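You operate a simulated robot arm through the tools that you are given. There is no shell and no other tool.

Carry out the task below with a simulated robot arm. There is one attempt and no reset: what you move stays moved.

TASK
Pump the bearing on the finned plate full of grease and return it.
Fine: arm over it while pumping, aside after; no overflow.

The check looks at the end state, three seconds after you hand in, the way a careful person would. Anything else that was tipped, shoved, dropped, spilled or broken makes it a failure.

THE ROBOT
A 7-joint arm with a fingered hand, fixed in place. Base frame: the origin is on the floor under the middle of its stand, x ahead of it, y to its left, z up; the work surface is at about z = 874. Lengths are in mm, angles in degrees, forces in N, time in s.
It reaches about 1164 mm from its shoulder. Its first joint turns from -166.0 to 166.0 degrees. Payload 4.7 kg.
The tool frame sits at the grasp point between the pads (the TCP): z along the fingers, y along the line on which they close. The tips reach 36 mm beyond it. The gripper opens to 120 mm; its body begins 42 mm behind the TCP. The gripper is a hand of 5 fingers: y runs from the thumb to the fingers, the wrist lies at [-18, -122, -210] in the tool frame, and closing takes about 1.5 s.
Orientation is that of the tool frame in the base frame, as a unit quaternion [w, x, y, z]. With the fingers straight down and the wrist toward the robot, the tool's x, y and z point along [0, 1, 0], [1, 0, 0] and [0, 0, -1] of the base frame.

THE INTERFACE
- The arm moves only by the tool servo_tool. Its argument "increments" is a list that holds one entry, the list of rows, each a list of 7 numbers: the turn, a rotation vector about the tool's x, y, z in rad, then the shift along the tool's x, y, z in mm, then the gripper command, from -1 (fully open) to 1 (shut), values between in proportion. In form: [[[ax, ay, az, tx, ty, tz, hand], ...]]. A call has 1 to 20 rows; each row is the pose to reach, as a shift and turn from the pose commanded when the call began, along the tool's axes at that moment. Each row takes 0.2 s and may step no farther than 50 mm and 8.6 degrees from the row before; otherwise, or with a gripper value out of range, the whole call is refused. A pose out of reach is approached as far as the arm can. The call stops where the force on the tool passes 40 N (or 10 N more than at its start, if that is more) or the arm is blocked; 0.2 s more then pass. The fingers move at their own pace (about 45 mm/s each) and stop on an object; they squeeze with about 26 N. The grip force told is the motor's: it shows also when the fingers shut on nothing. Time passes only in rows, and 0.2 s behind the last, so rows that repeat a pose let the fingers close. The reply holds the time, the measured pose of the TCP, the force on the tool along the base axes, the opening and the grip force, in the units named above and with some noise, with the torque about the TCP (base axes, N m) and any sound that the robot's microphone picked up.
- Cameras (640 x 400 px; columns grow to the right, rows downward): "scene" is fixed at [219.1, 650, 1487.7]; the picture's right is [0.36, 0.93, 0.00], its down [-0.47, 0.19, -0.86] and it looks along [-0.80, 0.31, 0.51] (base axes); focal length 214 px, centre (320, 200). "wrist" rides on the gripper at [73, -91, -143] in the tool frame; the picture's right is [-0.80, 0.28, -0.53], its down [-0.53, -0.73, 0.42] and it looks along [-0.27, 0.62, 0.74] (tool axes); focal length 234 px, centre (320, 200). There is no depth. A picture from a camera that has moved, and an enlarged one, comes with that camera's place and axes in the base frame and with its lens.
- get_image(camera): a new picture of that camera. The clock stands still meanwhile.
- grasp_type(shape): the hand has 5 fingers and takes this shape, open, in about a second: jaw (thumb against the fingers, like two jaws); tri (thumb and two fingers); tip (a fingertip pinch); poke (one finger out to press); point (the index stretched); flat (the hand flat); cup (the hand cupped); fist (a fist). The gripper value then closes the fingers along that shape, each until it touches; the sizes above hold for jaw. It gives what a move gives, with no picture.
- inspect(camera, box): a new picture of the part [left, top, right, bottom] of that camera's present view, enlarged. The clock stands still meanwhile.
- close_job(): hands the job in; it is judged then, once.

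Nothing tells you positions but the pictures and the camera data. Unless the task says otherwise, let go and move clear before handing in.

The tools are called after ">>>" as a command line: name --argument value ..., lists and objects as JSON in quotes. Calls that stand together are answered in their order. servo_tool: Moves the arm, as the interface text tells. Its arguments: {"type":"object","properties":{"increments":{"type":"array"}},"required":["increments"]} The other tools are called the same way: grasp_type (shape) gives the hand a shape; get_image (camera) takes a picture; inspect (camera, box) takes an enlarged picture of a part of a camera's view; close_job () hands the job in.

At the start:

```text
clock: 0.0
tool_pos: [541.5, 270.7, 1345.1]
tool_rot: [0.0, 0.707, 0.707, 0.0]
contact_force: [0.2, 0.6, 1.0]
wrist_torque: [-0.01, 0.03, 0.0]
grip_width: 119.7
gripper_force: 0.0
shape: jaw
```

scene: 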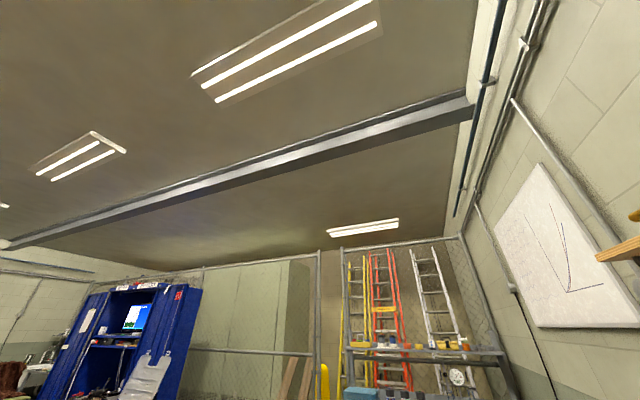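
wrist: 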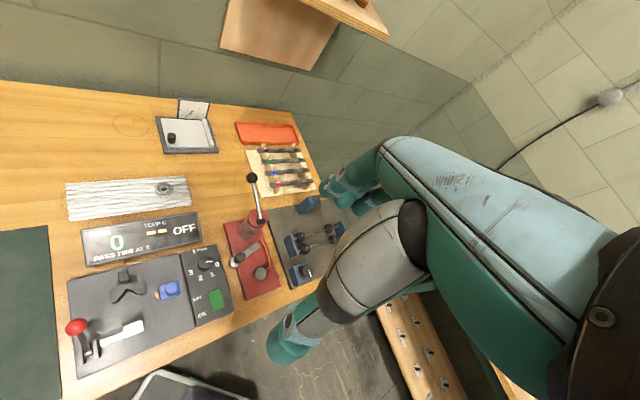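

I see the bench in the wrist camera: a finned plate with a bearing, a red grease pump with a lever, and several panels. The scene camera points at the ceiling and far wall, so I'll rely on the wrist camera and look closer first.

>>> inspect --camera "wrist" --box '[200, 140, 360, 300]'

>>> inspect --camera "wrist" --box '[50, 80, 240, 230]'

>>> inspect --camera "wrist" --box '[50, 200, 250, 390]'

>>> inspect --camera "scene" --box '[320, 200, 640, 400]'

```text
2.50 times, centred on (280, 220) of wrist
camera zoom: at [451.0, 343.7, 1489.4], right [0.28, -0.8, 0.53], down [-0.73, -0.53, -0.42], along [0.62, -0.27, -0.74], focal length 585 px, centre (420, 150)
```

zoom: 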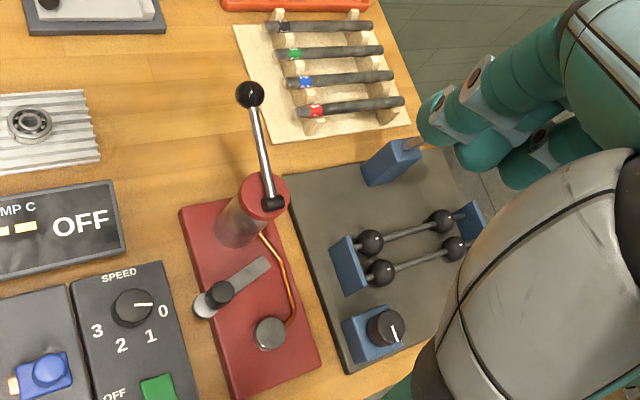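

```text
2.67 times, centred on (145, 155) of wrist
camera zoom: at [451.0, 343.7, 1489.4], right [0.28, -0.8, 0.53], down [-0.73, -0.53, -0.42], along [0.62, -0.27, -0.74], focal length 624 px, centre (787, 320)
```

zoom: 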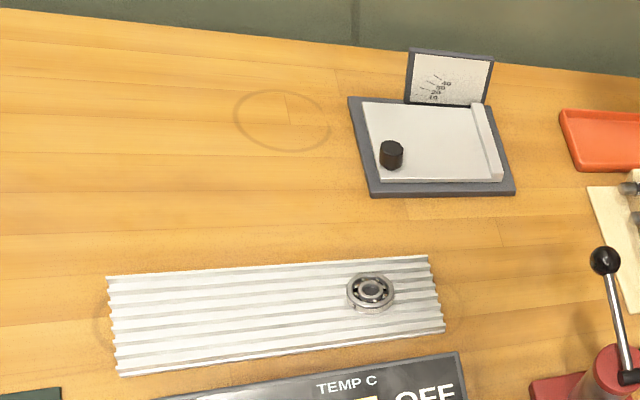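

```text
2.11 times, centred on (150, 295) of wrist
camera zoom: at [451.0, 343.7, 1489.4], right [0.28, -0.8, 0.53], down [-0.73, -0.53, -0.42], along [0.62, -0.27, -0.74], focal length 493 px, centre (678, 0)
```

zoom: 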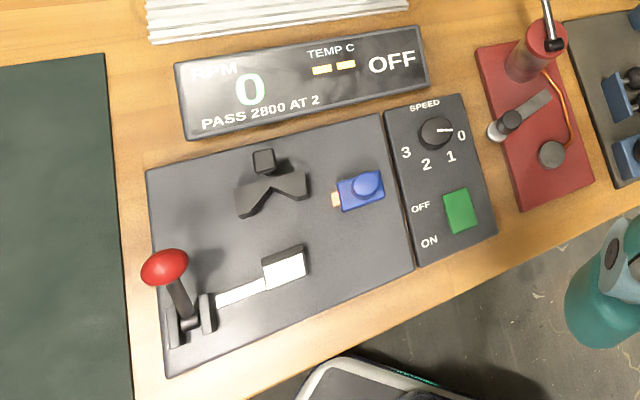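

```text
2.00 times, centred on (480, 300) of scene
camera zoom: at [219.1, 650.0, 1487.7], right [0.36, 0.93, 0.0], down [-0.47, 0.19, -0.86], along [-0.8, 0.31, 0.51], focal length 429 px, centre (0, 0)
```

zoom: 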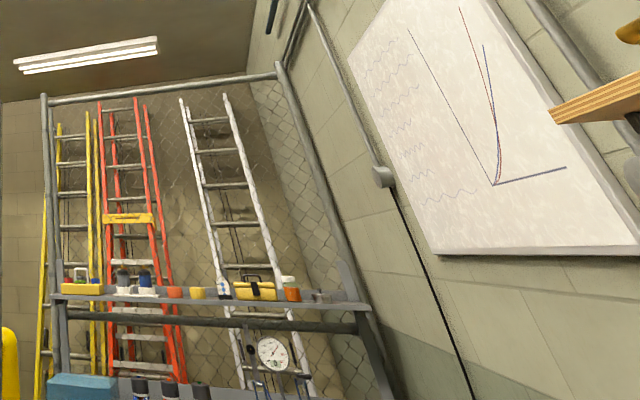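

The red board holds a grease pump with a lever, a hose to a small round seat and a swing arm; the bearing sits on the finned plate to the left at about (710, 503). I'll move the hand lower and back so the wrist camera gets a close view of the pump station.

>>> servo_tool --increments '[[[0, 0, 0, 7, -14, 40, -1], [0, 0, 0, 15, -28, 80, -1], [0, 0, 0, 22, -42, 120, -1], [0, 0, 0, 30, -56, 160, -1], [0, 0, 0, 37, -70, 200, -1], [0, 0, 0, 44, -83, 238, -1], [0, 0, 0, 44, -83, 238, -1]]]'

>>> get_image --camera "wrist"

>>> inspect --camera "wrist" --box '[220, 100, 420, 300]'

```text
clock: 1.6
tool_pos: [460.4, 312.9, 1107.4]
tool_rot: [0.001, 0.707, 0.707, 0.0]
contact_force: [-1.3, -0.7, -0.1]
wrist_torque: [0.0, -0.02, 0.01]
grip_width: 119.8
gripper_force: 0.1
shape: jaw
```

```text
taken
camera wrist: at [370.4, 385.9, 1251.2], right [0.28, -0.8, 0.53], down [-0.73, -0.53, -0.42], along [0.62, -0.27, -0.74], focal length 234 px, centre (320, 200)
```

wrist: 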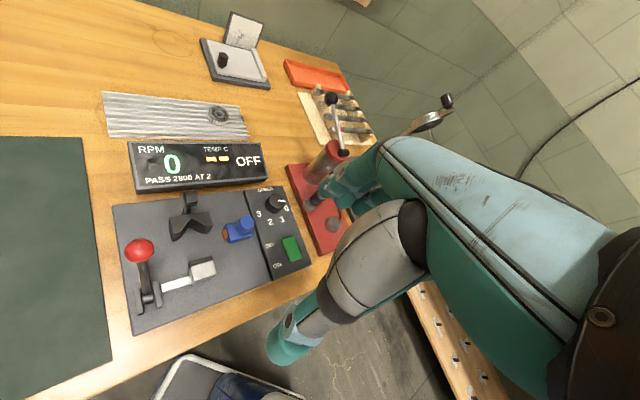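

```text
2.00 times, centred on (320, 200) of wrist
camera zoom: at [370.4, 385.9, 1251.2], right [0.28, -0.8, 0.53], down [-0.73, -0.53, -0.42], along [0.62, -0.27, -0.74], focal length 468 px, centre (320, 200)
```

zoom: 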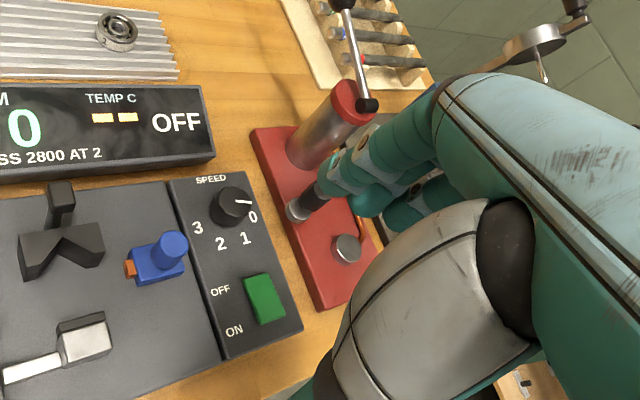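

The hand blocks part of the view. The lever ball is at about (786, 351, 1019) and the pump cap at about (724, 291, 980), with the red board turned about 45°. I'll shift the hand right so the station falls in the clear left part of the picture.

>>> servo_tool --increments '[[[0, 0, 0, -30, 25, 5, -1], [0, 0, 0, -60, 50, 9, -1], [0, 0, 0, -90, 75, 14, -1], [0, 0, 0, -120, 100, 18, -1], [0, 0, 0, -150, 125, 23, -1], [0, 0, 0, -178, 149, 27, -1], [0, 0, 0, -178, 149, 27, -1]]]'

>>> get_image --camera "wrist"

>>> inspect --camera "wrist" --box '[120, 120, 320, 320]'

```text
clock: 3.2
tool_pos: [608.6, 134.7, 1080.5]
tool_rot: [0.001, 0.708, 0.707, 0.0]
contact_force: [0.7, -0.9, -0.7]
wrist_torque: [-0.01, -0.02, 0.01]
grip_width: 119.6
gripper_force: 0.1
shape: jaw
```

```text
taken
camera wrist: at [517.9, 207.7, 1225.2], right [0.28, -0.8, 0.53], down [-0.73, -0.53, -0.42], along [0.62, -0.27, -0.74], focal length 234 px, centre (320, 200)
```

wrist: 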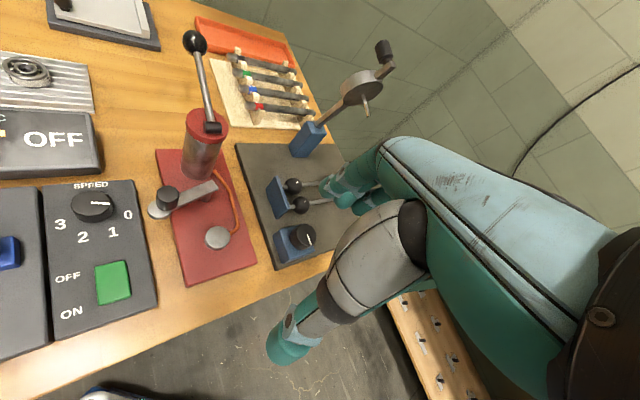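

```text
2.00 times, centred on (220, 220) of wrist
camera zoom: at [517.9, 207.7, 1225.2], right [0.28, -0.8, 0.53], down [-0.73, -0.53, -0.42], along [0.62, -0.27, -0.74], focal length 468 px, centre (520, 160)
```

zoom: 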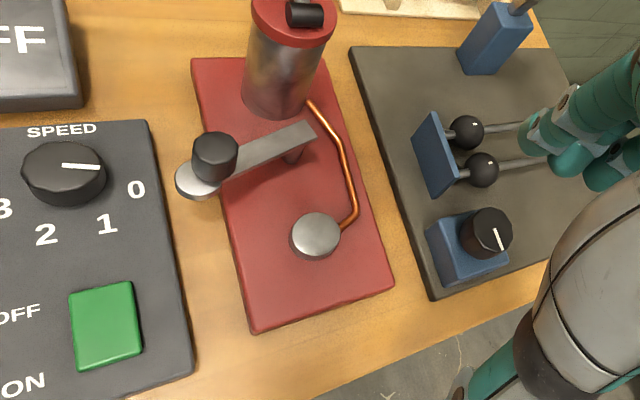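

The seat puck is at about (641, 207, 892), and the swing arm pivots at about (685, 250) with its knob near (636, 279). Next I'll look closely at the bearing on the finned plate.

>>> servo_tool --increments '[[[0, 0, 0, 42, 6, 0, -1], [0, 0, 0, 84, 13, 2, -1], [0, 0, 0, 126, 20, 4, -1], [0, 0, 0, 168, 26, 6, -1], [0, 0, 0, 210, 33, 8, -1], [0, 0, 0, 250, 39, 8, -1], [0, 0, 0, 250, 39, 8, -1]]]'

>>> get_image --camera "wrist"

>>> inspect --camera "wrist" --box '[120, 100, 280, 260]'

```text
clock: 4.8
tool_pos: [643.8, 388.2, 1072.8]
tool_rot: [0.0, 0.707, 0.707, 0.001]
contact_force: [0.0, 0.1, 0.0]
wrist_torque: [-0.01, -0.01, -0.01]
grip_width: 120.0
gripper_force: 0.0
shape: jaw
```

```text
taken
camera wrist: at [554.6, 460.9, 1217.6], right [0.28, -0.8, 0.53], down [-0.73, -0.53, -0.42], along [0.62, -0.27, -0.74], focal length 234 px, centre (320, 200)
```

wrist: 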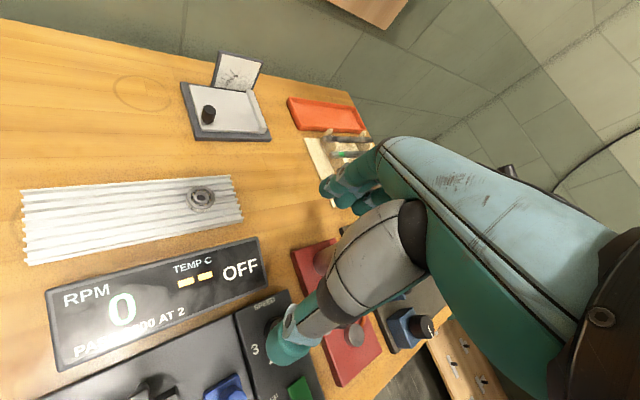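

```text
2.50 times, centred on (200, 180) of wrist
camera zoom: at [554.6, 460.9, 1217.6], right [0.28, -0.8, 0.53], down [-0.73, -0.53, -0.42], along [0.62, -0.27, -0.74], focal length 585 px, centre (620, 250)
```

zoom: 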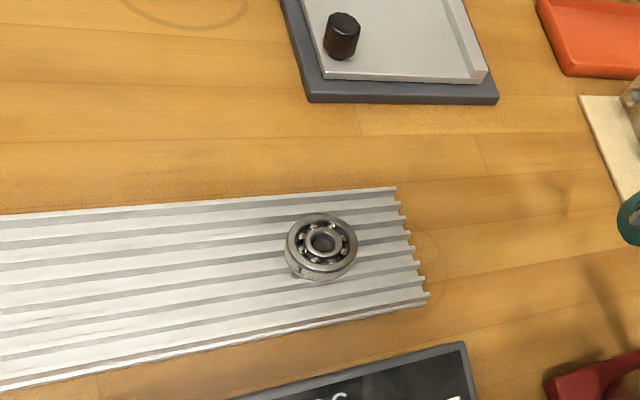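

The bearing is about 39 mm across and sits on the fins near (711, 507, 893); the bench items are turned about 45° from my base axes. Before grasping, I'll check in free air how the fingers close.

>>> servo_tool --increments '[[[0, 0, 0, 0, 0, 0, 0.33], [0, 0, 0, 0, 0, 0, 0.33], [0, 0, 0, 0, 0, 0, 0.33], [0, 0, 0, 0, 0, 0, 0.33], [0, 0, 0, 0, 0, 0, 0.33], [0, 0, 0, 0, 0, 0, 0.33]]]'

>>> get_image --camera "wrist"

>>> grasp_type --shape "tri"

>>> get_image --camera "wrist"

>>> servo_tool --increments '[[[0, 0, 0, 0, 0, 0, 0.33], [0, 0, 0, 0, 0, 0, 0.33], [0, 0, 0, 0, 0, 0, 0.33], [0, 0, 0, 0, 0, 0, 0.33], [0, 0, 0, 0, 0, 0, 0.33], [0, 0, 0, 0, 0, 0, 0.33]]]'

>>> get_image --camera "wrist"

```text
clock: 6.2
tool_pos: [645.7, 387.3, 1072.6]
tool_rot: [0.0, 0.708, 0.707, 0.0]
contact_force: [0.5, -0.7, -0.3]
wrist_torque: [0.0, 0.0, 0.01]
grip_width: 40.6
gripper_force: 0.1
shape: jaw
```

```text
taken
camera wrist: at [554.5, 460.5, 1217.6], right [0.28, -0.8, 0.53], down [-0.73, -0.53, -0.42], along [0.62, -0.27, -0.74], focal length 234 px, centre (320, 200)
```

wrist: 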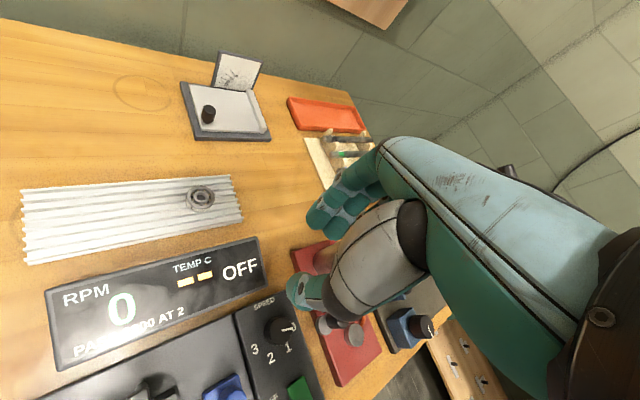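

```text
clock: 7.1
tool_pos: [645.4, 387.2, 1072.8]
tool_rot: [0.001, 0.707, 0.707, 0.0]
contact_force: [1.0, 0.5, 0.5]
wrist_torque: [0.04, -0.04, -0.01]
grip_width: 119.5
gripper_force: 0.1
shape: tri
```

```text
taken
camera wrist: at [554.5, 460.6, 1217.6], right [0.28, -0.8, 0.53], down [-0.73, -0.53, -0.42], along [0.62, -0.27, -0.74], focal length 234 px, centre (320, 200)
```

wrist: 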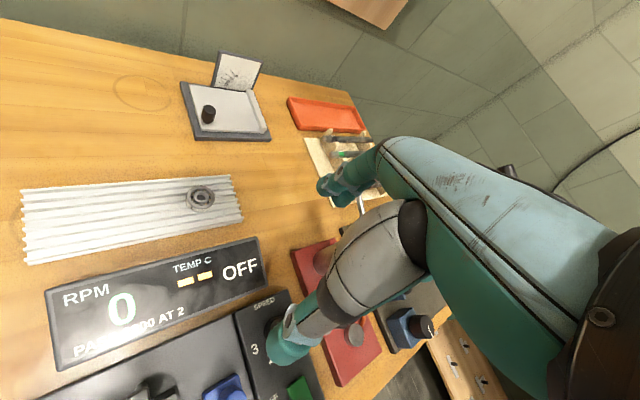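

```text
clock: 8.5
tool_pos: [644.7, 387.8, 1073.7]
tool_rot: [0.0, 0.707, 0.707, 0.0]
contact_force: [-0.3, 0.5, 0.4]
wrist_torque: [0.03, -0.02, 0.0]
grip_width: 40.7
gripper_force: 0.0
shape: tri
```

```text
taken
camera wrist: at [554.5, 460.6, 1217.6], right [0.28, -0.8, 0.53], down [-0.73, -0.53, -0.42], along [0.62, -0.27, -0.74], focal length 234 px, centre (320, 200)
```

wrist: 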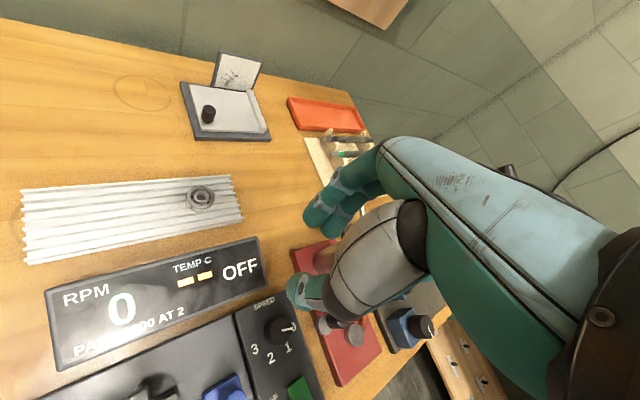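

The tri shape works with thumb and two fingers. I'll zoom in on the half-closed hand to measure where the fingertips are.

>>> inspect --camera "wrist" --box '[260, 140, 420, 340]'

>>> grasp_type --shape "tip"

>>> servo_tool --increments '[[[0, 0, 0, 0, 0, 0, 0.33], [0, 0, 0, 0, 0, 0, 0.33], [0, 0, 0, 0, 0, 0, 0.33], [0, 0, 0, 0, 0, 0, 0.33], [0, 0, 0, 0, 0, 0, 0.33], [0, 0, 0, 0, 0, 0, 0.33]]]'

>>> inspect --camera "wrist" --box '[260, 140, 420, 340]'

```text
2.00 times, centred on (340, 240) of wrist
camera zoom: at [554.5, 460.6, 1217.6], right [0.28, -0.8, 0.53], down [-0.73, -0.53, -0.42], along [0.62, -0.27, -0.74], focal length 468 px, centre (280, 120)
```

zoom: 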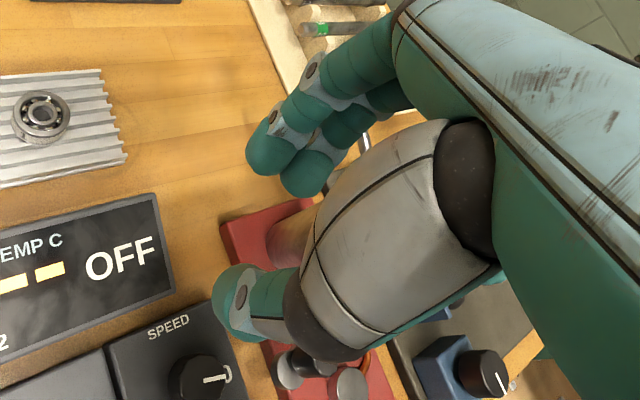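

```text
clock: 9.4
tool_pos: [645.2, 387.9, 1073.3]
tool_rot: [0.0, 0.707, 0.707, 0.0]
contact_force: [-0.5, 0.5, 0.7]
wrist_torque: [-0.01, 0.02, 0.04]
grip_width: 119.6
gripper_force: 0.1
shape: tip
```

```text
clock: 10.8
tool_pos: [643.5, 386.6, 1073.0]
tool_rot: [-0.001, 0.707, 0.708, 0.0]
contact_force: [0.1, 0.3, -0.7]
wrist_torque: [0.01, -0.01, 0.0]
grip_width: 40.9
gripper_force: 0.0
shape: tip
```

```text
2.00 times, centred on (340, 240) of wrist
camera zoom: at [554.5, 460.6, 1217.6], right [0.28, -0.8, 0.53], down [-0.73, -0.53, -0.42], along [0.62, -0.27, -0.74], focal length 468 px, centre (280, 120)
```

zoom: 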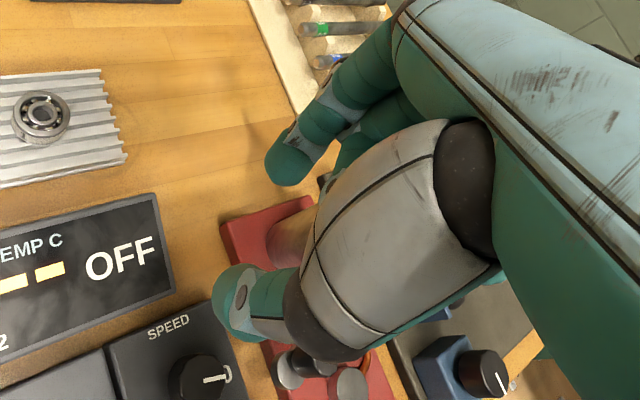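

Tri puts two fingertips at about ±11 mm across and the thumb opposite, which suits a round bearing. I'll switch to tri and move above the bearing, staying about 60 mm over it to check alignment.

>>> grasp_type --shape "tri"

>>> servo_tool --increments '[[[0, 0, 0, 40, 21, 0, -0.33], [0, 0, 0, 80, 43, 0, -0.33], [0, 0, 0, 120, 64, 0, -0.33], [0, 0, 0, 120, 64, 40, -0.33], [0, 0, 0, 120, 64, 78, -0.33], [0, 0, 0, 120, 64, 78, -0.33], [0, 0, 0, 120, 64, 78, -0.33]]]'

>>> get_image --camera "wrist"

>>> inspect --camera "wrist" --box '[200, 180, 360, 340]'

```text
clock: 11.7
tool_pos: [645.7, 388.1, 1072.3]
tool_rot: [0.0, 0.707, 0.707, 0.0]
contact_force: [-0.3, 0.0, 0.8]
wrist_torque: [-0.01, 0.04, -0.01]
grip_width: 119.4
gripper_force: 0.1
shape: tri
```

```text
clock: 13.3
tool_pos: [711.7, 504.6, 993.2]
tool_rot: [0.0, 0.708, 0.706, -0.001]
contact_force: [0.3, -0.6, 0.2]
wrist_torque: [0.0, 0.05, 0.0]
grip_width: 80.2
gripper_force: 0.0
shape: tri
```

```text
taken
camera wrist: at [620.9, 578.3, 1137.7], right [0.28, -0.8, 0.53], down [-0.73, -0.53, -0.42], along [0.62, -0.27, -0.74], focal length 234 px, centre (320, 200)
```

wrist: 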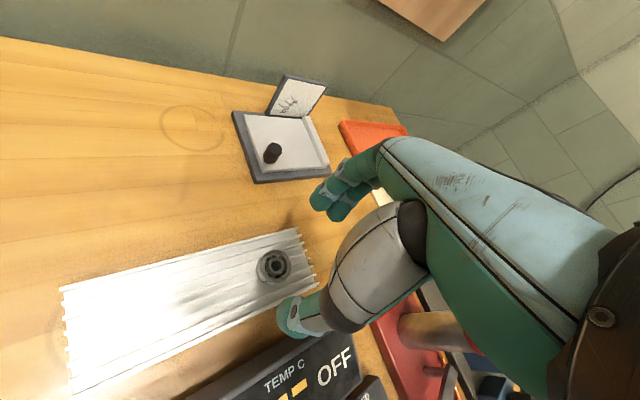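

```text
2.50 times, centred on (280, 260) of wrist
camera zoom: at [620.9, 578.3, 1137.7], right [0.28, -0.8, 0.53], down [-0.73, -0.53, -0.42], along [0.62, -0.27, -0.74], focal length 585 px, centre (420, 50)
```

zoom: 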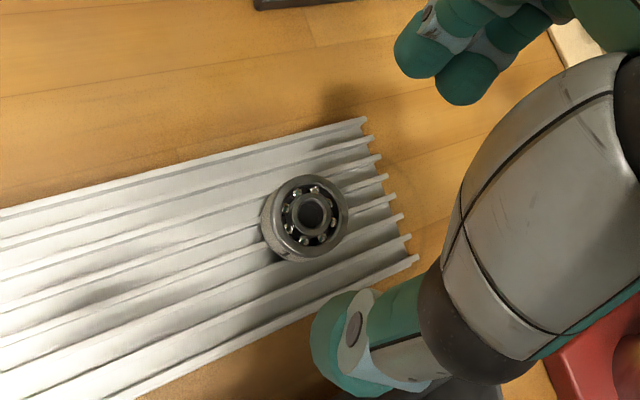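

The bearing shows a few millimetres off the hand axis, at about (713, 510) with its top near z 891. I'll correct that and descend to just above it.

>>> servo_tool --increments '[[[0, 0, 0, 3.7, 1.5, 15, -0.33], [0, 0, 0, 3.7, 1.5, 30, -0.33], [0, 0, 0, 3.7, 1.5, 45, -0.33], [0, 0, 0, 3.7, 1.5, 55, -0.33], [0, 0, 0, 3.7, 1.5, 55, -0.33], [0, 0, 0, 3.7, 1.5, 55, -0.33]]]'

>>> inspect --camera "wrist" --box '[200, 180, 360, 340]'

>>> get_image --camera "scene"

```text
clock: 14.7
tool_pos: [710.8, 511.7, 938.5]
tool_rot: [0.001, 0.707, 0.707, 0.0]
contact_force: [0.2, -0.7, -0.4]
wrist_torque: [-0.03, -0.02, 0.01]
grip_width: 80.1
gripper_force: 0.1
shape: tri
```

```text
2.50 times, centred on (280, 260) of wrist
camera zoom: at [620.5, 583.7, 1082.6], right [0.28, -0.8, 0.53], down [-0.73, -0.53, -0.42], along [0.62, -0.27, -0.74], focal length 585 px, centre (420, 50)
```

zoom: 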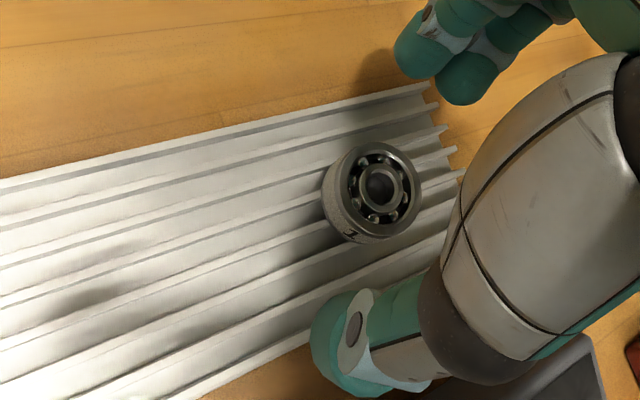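

```text
taken
```

scene: 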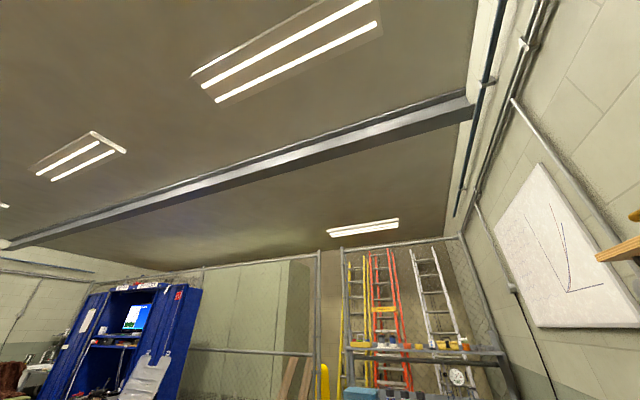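

The bearing is centred under the hand, about 35 mm across and 11 mm high, its top near z 894. I'll descend about 17 mm and close on it gently.

>>> servo_tool --increments '[[[0, 0, 0, 0, 1, 5, -0.33], [0, 0, 0, 0, 1, 10, -0.33], [0, 0, 0, 0, 1, 14, -0.33], [0, 0, 0, 0, 1, 17, -0.33], [0, 0, 0, 0, 1, 17, -0.33], [0, 0, 0, 0, 1, 17, -0.1], [0, 0, 0, 0, 1, 17, 0.1], [0, 0, 0, 0, 1, 17, 0.1]]]'

>>> inspect --camera "wrist" --box '[220, 180, 380, 340]'

```text
clock: 16.5
tool_pos: [713.3, 510.6, 921.2]
tool_rot: [0.0, 0.707, 0.707, -0.001]
contact_force: [-0.3, 0.0, 0.5]
wrist_torque: [0.01, 0.01, 0.0]
grip_width: 54.6
gripper_force: 0.0
shape: tri
```

```text
2.50 times, centred on (300, 260) of wrist
camera zoom: at [623.2, 584.1, 1066.3], right [0.28, -0.8, 0.53], down [-0.73, -0.53, -0.42], along [0.62, -0.27, -0.74], focal length 585 px, centre (370, 50)
```

zoom: 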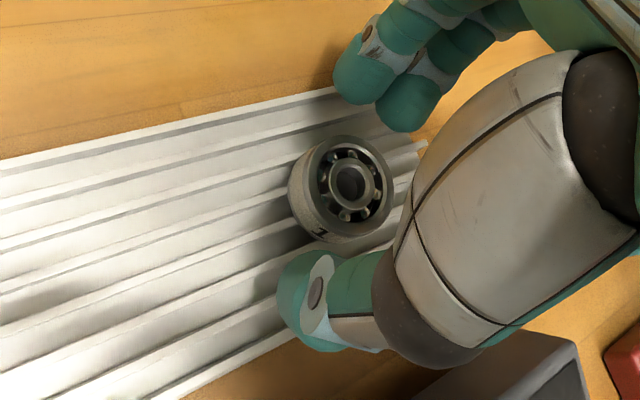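

The fingers straddle the bearing just above the fins. I'll ease down 2 mm more to get the pads lower on the ring, watching the force, then close.

>>> servo_tool --increments '[[[0, 0, 0, 0, 0, 1, 0.1], [0, 0, 0, 0, 0, 2, 0.1], [0, 0, 0, 0, 0, 2, 0.1]]]'

```text
clock: 17.3
tool_pos: [712.5, 510.7, 920.3]
tool_rot: [0.0, 0.707, 0.707, 0.0]
contact_force: [0.1, 0.2, 0.5]
wrist_torque: [-0.02, -0.01, 0.0]
grip_width: 54.6
gripper_force: 0.1
shape: tri
```

>>> servo_tool --increments '[[[0, 0, 0, 0, 0, 1, 0.1], [0, 0, 0, 0, 0, 2, 0.1], [0, 0, 0, 0, 0, 2, 0.1]]]'

```text
clock: 18.1
tool_pos: [712.6, 511.0, 918.2]
tool_rot: [0.0, 0.707, 0.707, 0.0]
contact_force: [0.0, 0.5, -0.4]
wrist_torque: [-0.03, 0.01, 0.02]
grip_width: 54.6
gripper_force: 0.1
shape: tri
```

No contact with the plate yet at z 918. I'll close the fingers on the bearing and look.

>>> servo_tool --increments '[[[0, 0, 0, 0, 0, 0, 0.2], [0, 0, 0, 0, 0, 0, 0.3], [0, 0, 0, 0, 0, 0, 0.4], [0, 0, 0, 0, 0, 0, 0.5], [0, 0, 0, 0, 0, 0, 0.6], [0, 0, 0, 0, 0, 0, 0.6], [0, 0, 0, 0, 0, 0, 0.6]]]'

>>> inspect --camera "wrist" --box '[220, 180, 380, 340]'

```text
clock: 19.7
tool_pos: [711.1, 510.8, 917.7]
tool_rot: [0.0, 0.707, 0.707, 0.0]
contact_force: [-0.6, -0.1, 1.5]
wrist_torque: [-0.02, 0.03, -0.02]
grip_width: 27.4
gripper_force: 26.1
shape: tri
```

```text
2.50 times, centred on (300, 260) of wrist
camera zoom: at [621.9, 583.7, 1062.6], right [0.28, -0.8, 0.53], down [-0.73, -0.53, -0.42], along [0.62, -0.27, -0.74], focal length 585 px, centre (370, 50)
```

zoom: 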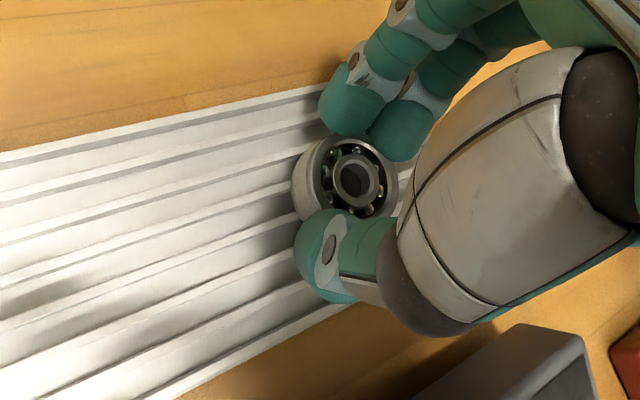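

The bearing is gripped with about 26 N. I'll lift it slowly and check that it stays level in the grip.

>>> servo_tool --increments '[[[0, 0, 0, 0, 0, -5, 0.6], [0, 0, 0, 0, 0, -10, 0.6], [0, 0, 0, 0, 0, -20, 0.6], [0, 0, 0, 0, 0, -30, 0.6], [0, 0, 0, 0, 0, -30, 0.6]]]'

>>> inspect --camera "wrist" --box '[220, 180, 380, 340]'

```text
clock: 20.9
tool_pos: [712.1, 512.3, 947.5]
tool_rot: [0.0, 0.707, 0.707, 0.0]
contact_force: [0.2, -0.4, -1.2]
wrist_torque: [-0.03, 0.03, 0.02]
grip_width: 27.7
gripper_force: 25.7
shape: tri
```

```text
2.50 times, centred on (300, 260) of wrist
camera zoom: at [621.1, 584.2, 1091.8], right [0.28, -0.8, 0.53], down [-0.73, -0.53, -0.42], along [0.62, -0.27, -0.74], focal length 585 px, centre (370, 50)
```

zoom: 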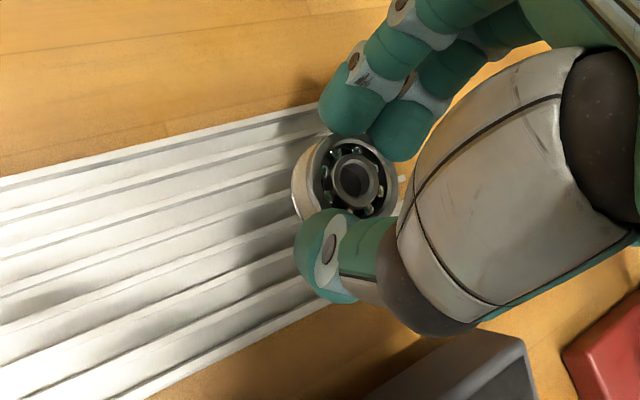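

The bearing is held firmly and level. I'll raise it above the pump lever, carry it over the seat at about (640, 207), and stop well above to check alignment.

>>> servo_tool --increments '[[[0, 0, 0, 0, 0, -35, 0.6], [0, 0, 0, 0, 0, -75, 0.6], [0, 0, 0, 0, 0, -115, 0.6], [0, 0, 0, 0, 0, -150, 0.6], [0, 0, 0, -30, -7, -150, 0.6], [0, 0, 0, -68, -16, -150, 0.6], [0, 0, 0, -106, -26, -150, 0.6], [0, 0, 0, -144, -35, -150, 0.6], [0, 0, 0, -182, -44, -150, 0.6], [0, 0, 0, -220, -53, -150, 0.6], [0, 0, 0, -258, -62, -150, 0.6], [0, 0, 0, -290, -70, -150, 0.6], [0, 0, 0, -303.4, -73, -150, 0.6], [0, 0, 0, -303.4, -73, -120, 0.6], [0, 0, 0, -303.4, -73, -90, 0.6], [0, 0, 0, -303.4, -73, -65, 0.6], [0, 0, 0, -303.4, -73, -65, 0.6]]]'

>>> get_image --camera "wrist"

>>> inspect --camera "wrist" --box '[200, 180, 360, 340]'

```text
clock: 24.5
tool_pos: [639.8, 206.5, 1009.8]
tool_rot: [0.0, 0.708, 0.706, 0.0]
contact_force: [-0.3, 0.1, -0.8]
wrist_torque: [0.0, -0.01, -0.03]
grip_width: 27.2
gripper_force: 26.0
shape: tri
```

```text
taken
camera wrist: at [549.1, 279.4, 1154.5], right [0.28, -0.8, 0.53], down [-0.73, -0.53, -0.42], along [0.62, -0.27, -0.74], focal length 234 px, centre (320, 200)
```

wrist: 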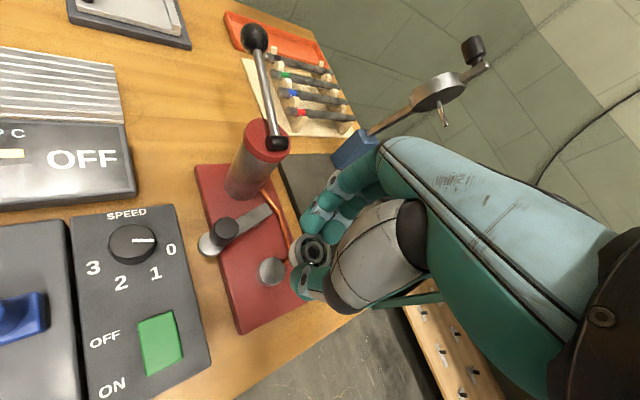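

```text
2.50 times, centred on (280, 260) of wrist
camera zoom: at [549.1, 279.4, 1154.5], right [0.28, -0.8, 0.53], down [-0.73, -0.53, -0.42], along [0.62, -0.27, -0.74], focal length 585 px, centre (420, 50)
```

zoom: 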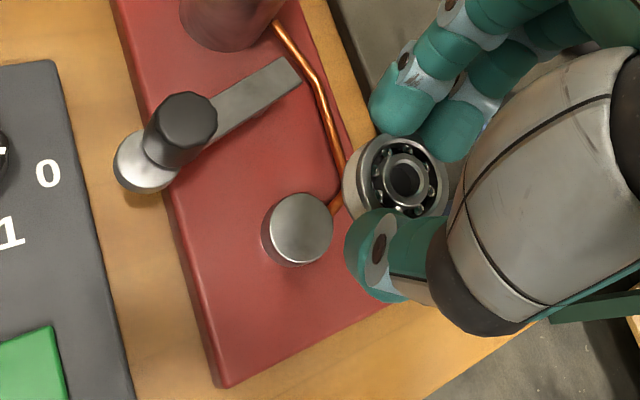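

The seat lines up within about a millimetre of the hand axis. I'll nudge slightly and lower the bearing to just above the seat, then check again.

>>> servo_tool --increments '[[[0, 0, 0, 0.7, 1.5, 20, 0.6], [0, 0, 0, 0.7, 1.5, 40, 0.6], [0, 0, 0, 0.7, 1.5, 58, 0.6], [0, 0, 0, 0.7, 1.5, 70, 0.6], [0, 0, 0, 0.7, 1.5, 74, 0.6], [0, 0, 0, 0.7, 1.5, 74, 0.6], [0, 0, 0, 0.7, 1.5, 74, 0.6]]]'

>>> inspect --camera "wrist" --box '[220, 180, 380, 340]'

```text
clock: 26.1
tool_pos: [641.9, 208.7, 937.7]
tool_rot: [0.0, 0.707, 0.708, 0.0]
contact_force: [0.3, -0.5, -0.7]
wrist_torque: [-0.01, -0.02, -0.03]
grip_width: 27.3
gripper_force: 26.4
shape: tri
```

```text
2.50 times, centred on (300, 260) of wrist
camera zoom: at [550.9, 280.5, 1082.7], right [0.28, -0.8, 0.53], down [-0.73, -0.53, -0.42], along [0.62, -0.27, -0.74], focal length 585 px, centre (370, 50)
```

zoom: 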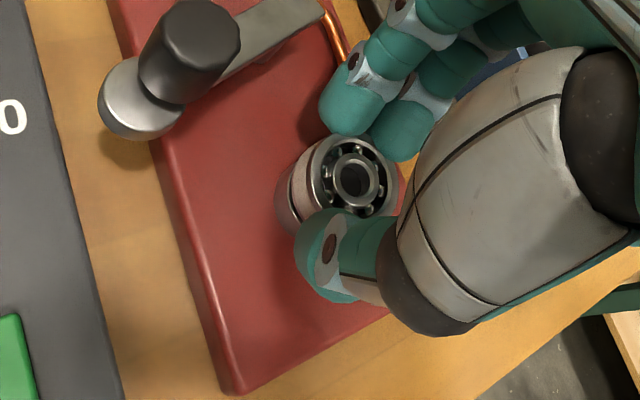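

The bearing hangs about 10 mm over the seat and looks aligned. I'll lower it in small steps until I feel contact.

>>> servo_tool --increments '[[[0, 0, 0, 0, 0, 2, 0.6], [0, 0, 0, 0, 0, 4, 0.6], [0, 0, 0, 0, 0, 6, 0.6], [0, 0, 0, 0, 0, 7, 0.6], [0, 0, 0, 0, 0, 7, 0.6]]]'

>>> inspect --camera "wrist" --box '[270, 200, 350, 280]'

```text
clock: 27.3
tool_pos: [641.7, 209.4, 933.8]
tool_rot: [0.0, 0.707, 0.707, 0.001]
contact_force: [0.8, -1.4, 12.2]
wrist_torque: [-0.06, -0.03, 0.0]
grip_width: 27.7
gripper_force: 26.2
shape: tri
```

```text
5.00 times, centred on (310, 240) of wrist
camera zoom: at [550.4, 281.2, 1077.6], right [0.28, -0.8, 0.52], down [-0.73, -0.53, -0.43], along [0.62, -0.27, -0.74], focal length 1171 px, centre (370, 0)
```

zoom: 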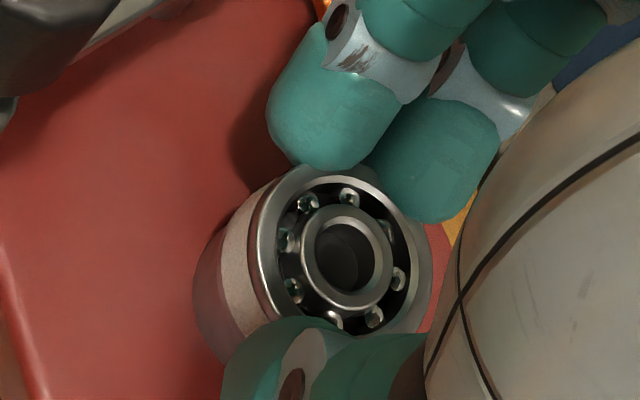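

I feel 12 N with little torque, so the bearing rests on the seat. I'll relax the push slightly, then open the fingers and check.

>>> servo_tool --increments '[[[0, 0, 0, 0, 0, -1, 0.6], [0, 0, 0, 0, 0, -1.5, 0.6], [0, 0, 0, 0, 0, -1.5, 0.6], [0, 0, 0, 0, 0, -1.5, 0.4], [0, 0, 0, 0, 0, -1.5, 0.2], [0, 0, 0, 0, 0, -1.5, 0.0], [0, 0, 0, 0, 0, -1.5, -0.1], [0, 0, 0, 0, 0, -1.5, -0.1]]]'

>>> inspect --camera "wrist" --box '[250, 190, 350, 290]'

```text
clock: 29.1
tool_pos: [641.4, 207.4, 932.6]
tool_rot: [0.0, 0.707, 0.707, 0.0]
contact_force: [0.8, -0.8, -0.7]
wrist_torque: [0.0, 0.03, 0.0]
grip_width: 65.7
gripper_force: 0.1
shape: tri
```

```text
4.00 times, centred on (300, 240) of wrist
camera zoom: at [550.6, 281.0, 1077.3], right [0.28, -0.8, 0.53], down [-0.73, -0.53, -0.42], along [0.62, -0.27, -0.74], focal length 937 px, centre (400, 40)
```

zoom: 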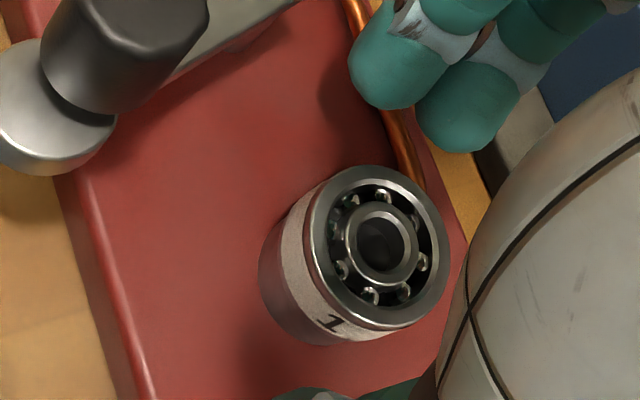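

The bearing is resting on the seat. I'll rise straight up and look at how well it is centred.

>>> servo_tool --increments '[[[0, 0, 0, 0, 0, -10, -0.33], [0, 0, 0, 0, 0, -25, -0.33], [0, 0, 0, 0, 0, -50, -0.33], [0, 0, 0, 0, 0, -80, -0.33], [0, 0, 0, 0, 0, -100, -0.33], [0, 0, 0, 0, 0, -100, -0.33]]]'

>>> inspect --camera "wrist" --box '[210, 200, 330, 320]'

>>> get_image --camera "wrist"

```text
clock: 30.5
tool_pos: [641.4, 207.5, 1031.5]
tool_rot: [0.0, 0.707, 0.707, 0.0]
contact_force: [0.0, 0.2, 0.6]
wrist_torque: [-0.03, 0.03, 0.01]
grip_width: 79.3
gripper_force: 0.0
shape: tri
```

```text
3.33 times, centred on (270, 260) of wrist
camera zoom: at [551.2, 280.7, 1176.3], right [0.28, -0.8, 0.53], down [-0.73, -0.53, -0.42], along [0.62, -0.27, -0.74], focal length 781 px, centre (487, 0)
```

zoom: 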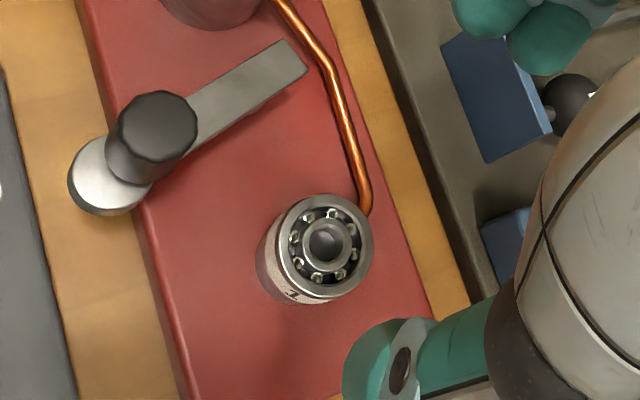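

```text
taken
camera wrist: at [551.2, 280.7, 1176.3], right [0.28, -0.8, 0.53], down [-0.73, -0.53, -0.42], along [0.62, -0.27, -0.74], focal length 234 px, centre (320, 200)
```

wrist: 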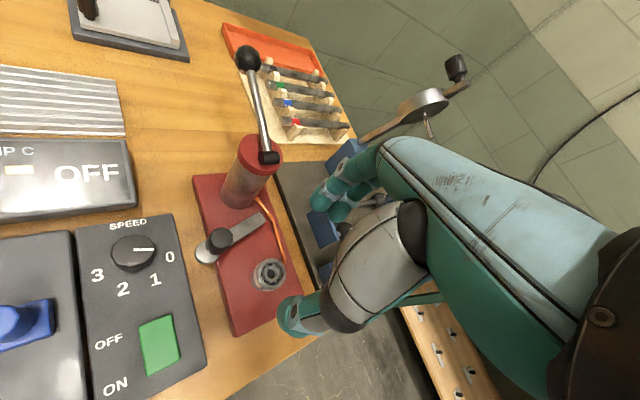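

>>> inspect --camera "wrist" --box '[245, 250, 295, 300]'

```text
8.00 times, centred on (270, 275) of wrist
camera zoom: at [551.2, 280.7, 1176.3], right [0.28, -0.8, 0.53], down [-0.73, -0.53, -0.42], along [0.62, -0.27, -0.74], focal length 1873 px, centre (720, -400)
```

zoom: 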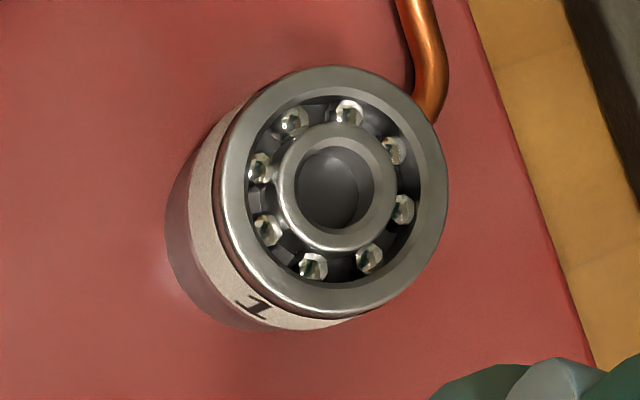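

The bearing looks possibly 2–3 mm off the puck's centre. I'll take a near-vertical view to measure that before swinging the arm.

>>> servo_tool --increments '[[[0, 0, 0, 0, 0, -22, -0.33], [0, 0, 0, -25, 35, -22, -0.33], [0, 0, 0, -50.7, 69.5, -22, -0.33], [0, 0, 0, -50.7, 69.5, -22, -0.33], [0, 0, 0, -50.7, 69.5, -22, -0.33]]]'

>>> get_image --camera "wrist"

>>> inspect --camera "wrist" --box '[140, 280, 220, 360]'

```text
clock: 31.7
tool_pos: [713.4, 159.6, 1055.6]
tool_rot: [-0.001, 0.707, 0.707, 0.0]
contact_force: [0.2, -0.4, 0.1]
wrist_torque: [-0.01, -0.01, -0.03]
grip_width: 79.2
gripper_force: 0.2
shape: tri
```

```text
taken
camera wrist: at [622.8, 231.7, 1200.0], right [0.28, -0.8, 0.53], down [-0.73, -0.53, -0.42], along [0.62, -0.27, -0.74], focal length 234 px, centre (320, 200)
```

wrist: 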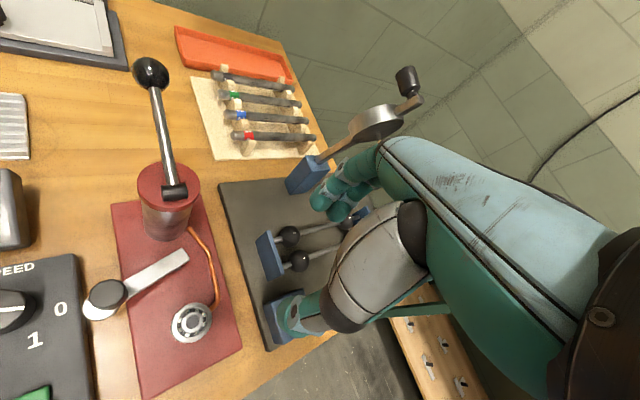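

```text
5.00 times, centred on (180, 320) of wrist
camera zoom: at [622.8, 231.7, 1200.0], right [0.28, -0.8, 0.53], down [-0.73, -0.53, -0.42], along [0.62, -0.27, -0.74], focal length 1171 px, centre (1020, -400)
```

zoom: 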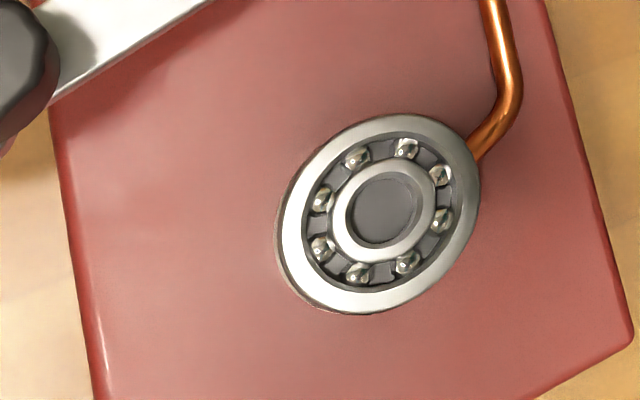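

>>> inspect --camera "wrist" --box '[190, 300, 220, 330]'

>>> inspect --camera "wrist" --box '[168, 300, 218, 350]'

```text
13.33 times, centred on (205, 315) of wrist
camera zoom: at [622.8, 231.7, 1200.0], right [0.28, -0.8, 0.53], down [-0.73, -0.53, -0.42], along [0.62, -0.27, -0.74], focal length 3122 px, centre (1853, -1333)
```

zoom: 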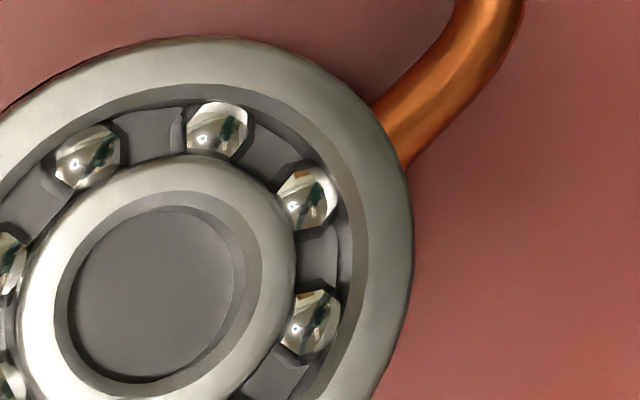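

```text
8.00 times, centred on (193, 325) of wrist
camera zoom: at [622.8, 231.7, 1200.0], right [0.28, -0.8, 0.53], down [-0.73, -0.53, -0.42], along [0.62, -0.27, -0.74], focal length 1873 px, centre (1336, -800)
```

zoom: 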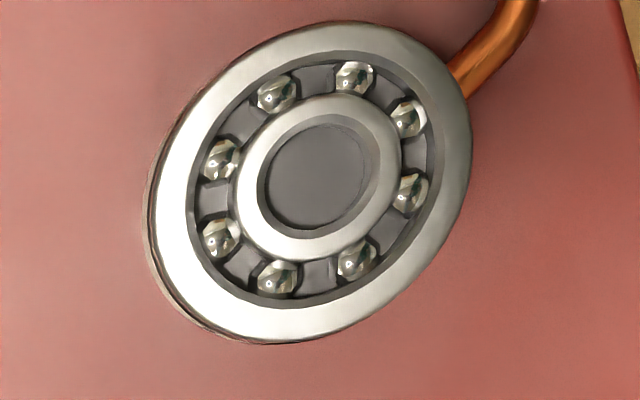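

No puck edge shows past the bearing, so it is seated within a millimetre or two; the gaps between the balls are clearly empty of grease for now. I'll zoom in on the swing arm and its pivot next.

>>> inspect --camera "wrist" --box '[70, 220, 230, 380]'

>>> inspect --camera "wrist" --box '[100, 40, 230, 220]'

```text
2.50 times, centred on (150, 300) of wrist
camera zoom: at [622.8, 231.7, 1200.0], right [0.28, -0.8, 0.53], down [-0.73, -0.53, -0.42], along [0.62, -0.27, -0.74], focal length 585 px, centre (745, -50)
```

zoom: 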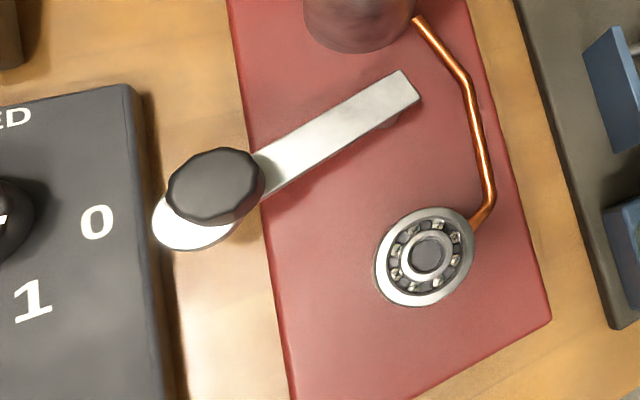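

```text
2.22 times, centred on (165, 130) of wrist
camera zoom: at [622.8, 231.7, 1200.0], right [0.28, -0.8, 0.53], down [-0.73, -0.53, -0.42], along [0.62, -0.27, -0.74], focal length 520 px, centre (664, 356)
```

zoom: 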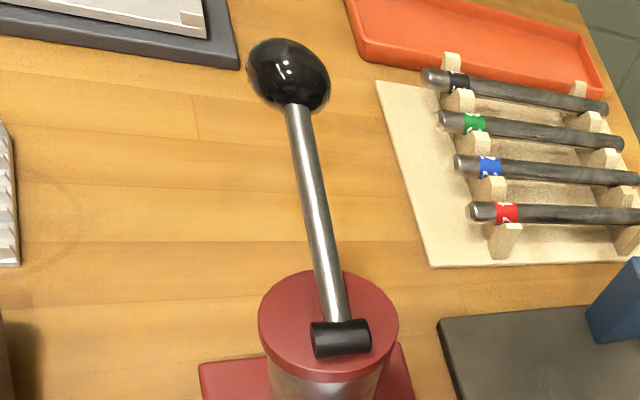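

The arm's knob is near (635, 277, top 947), its pivot near (686, 254). To keep the fingers clear of the pump I'll turn the hand 45° and bring it above the knob.

>>> servo_tool --increments '[[[0, 0, 0.131, 10, -6, -24, -0.1], [0, 0, 0.262, 35, -22, -24, -0.1], [0, 0, 0.393, 60, -38, -24, -0.1], [0, 0, 0.524, 85, -54, -24, -0.1], [0, 0, 0.655, 105, -67, -24, -0.1], [0, 0, 0.785, 119.5, -76, -24, -0.1], [0, 0, 0.785, 119.5, -76, -24, -0.1], [0, 0, 0.785, 119.5, -76, -24, -0.1]]]'

>>> get_image --camera "wrist"

>>> inspect --camera "wrist" --box '[180, 180, 340, 340]'

```text
clock: 33.5
tool_pos: [634.6, 276.6, 1078.9]
tool_rot: [0.0, 0.924, 0.382, 0.0]
contact_force: [0.3, 0.4, 0.6]
wrist_torque: [0.01, -0.04, 0.01]
grip_width: 66.0
gripper_force: 0.0
shape: tri
```

```text
taken
camera wrist: at [622.5, 392.8, 1224.1], right [-0.37, -0.77, 0.53], down [-0.89, 0.14, -0.42], along [0.25, -0.63, -0.74], focal length 234 px, centre (320, 200)
```

wrist: 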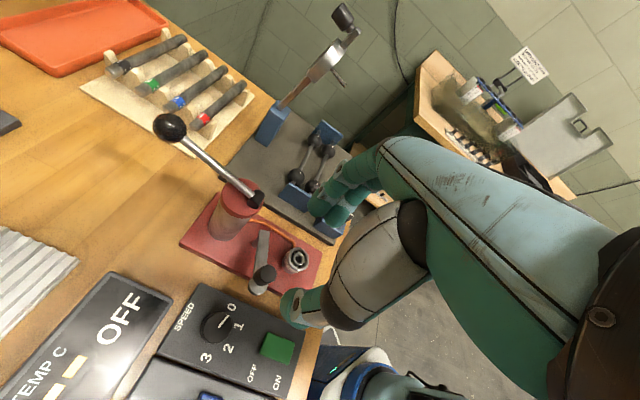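

```text
2.50 times, centred on (260, 260) of wrist
camera zoom: at [622.5, 392.8, 1224.1], right [-0.37, -0.77, 0.53], down [-0.89, 0.14, -0.42], along [0.25, -0.63, -0.74], focal length 585 px, centre (470, 50)
```

zoom: 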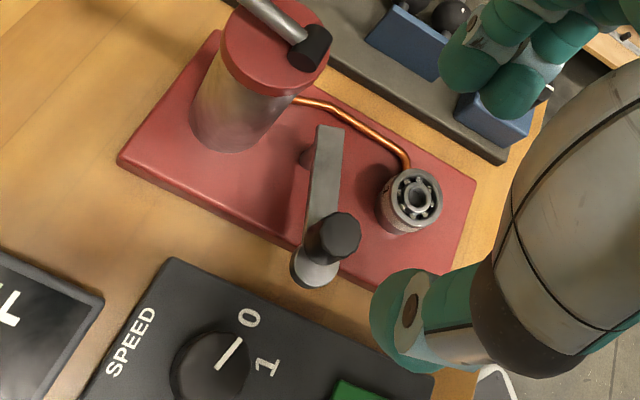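

The knob lies right on the hand's axis. I'll descend around it, stopping just above the bar.

>>> servo_tool --increments '[[[0, 0, 0, 0.3, 0, 25, -0.1], [0, 0, 0, 0.3, 0, 55, -0.1], [0, 0, 0, 0.3, 0, 80, -0.1], [0, 0, 0, 0.3, 0, 100, -0.1], [0, 0, 0, 0.3, 0, 112, -0.1], [0, 0, 0, 0.3, 0, 118, -0.1], [0, 0, 0, 0.3, 0, 118, -0.1]]]'

>>> inspect --camera "wrist" --box '[220, 160, 380, 320]'

>>> get_image --camera "wrist"

```text
clock: 35.1
tool_pos: [636.7, 278.3, 962.3]
tool_rot: [0.001, 0.924, 0.383, 0.0]
contact_force: [0.1, -0.2, 0.6]
wrist_torque: [0.0, 0.01, 0.02]
grip_width: 66.4
gripper_force: 0.0
shape: tri
```

```text
2.50 times, centred on (300, 240) of wrist
camera zoom: at [624.0, 394.0, 1106.6], right [-0.37, -0.77, 0.53], down [-0.89, 0.14, -0.42], along [0.25, -0.63, -0.74], focal length 585 px, centre (370, 100)
```

zoom: 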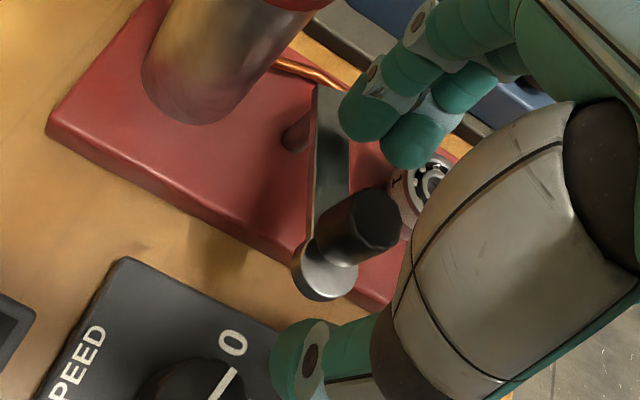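

```text
taken
camera wrist: at [624.0, 394.0, 1106.6], right [-0.37, -0.77, 0.53], down [-0.89, 0.14, -0.42], along [0.25, -0.63, -0.74], focal length 234 px, centre (320, 200)
```

wrist: 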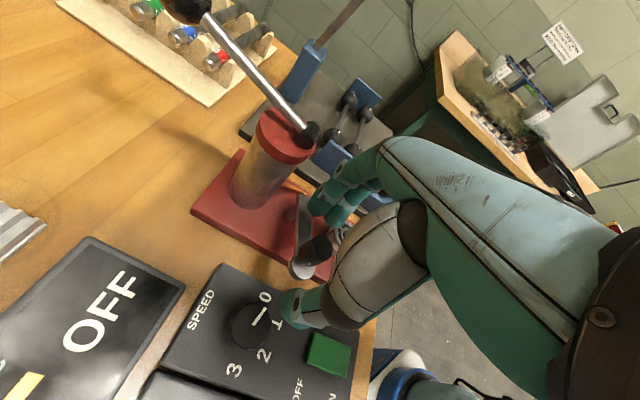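

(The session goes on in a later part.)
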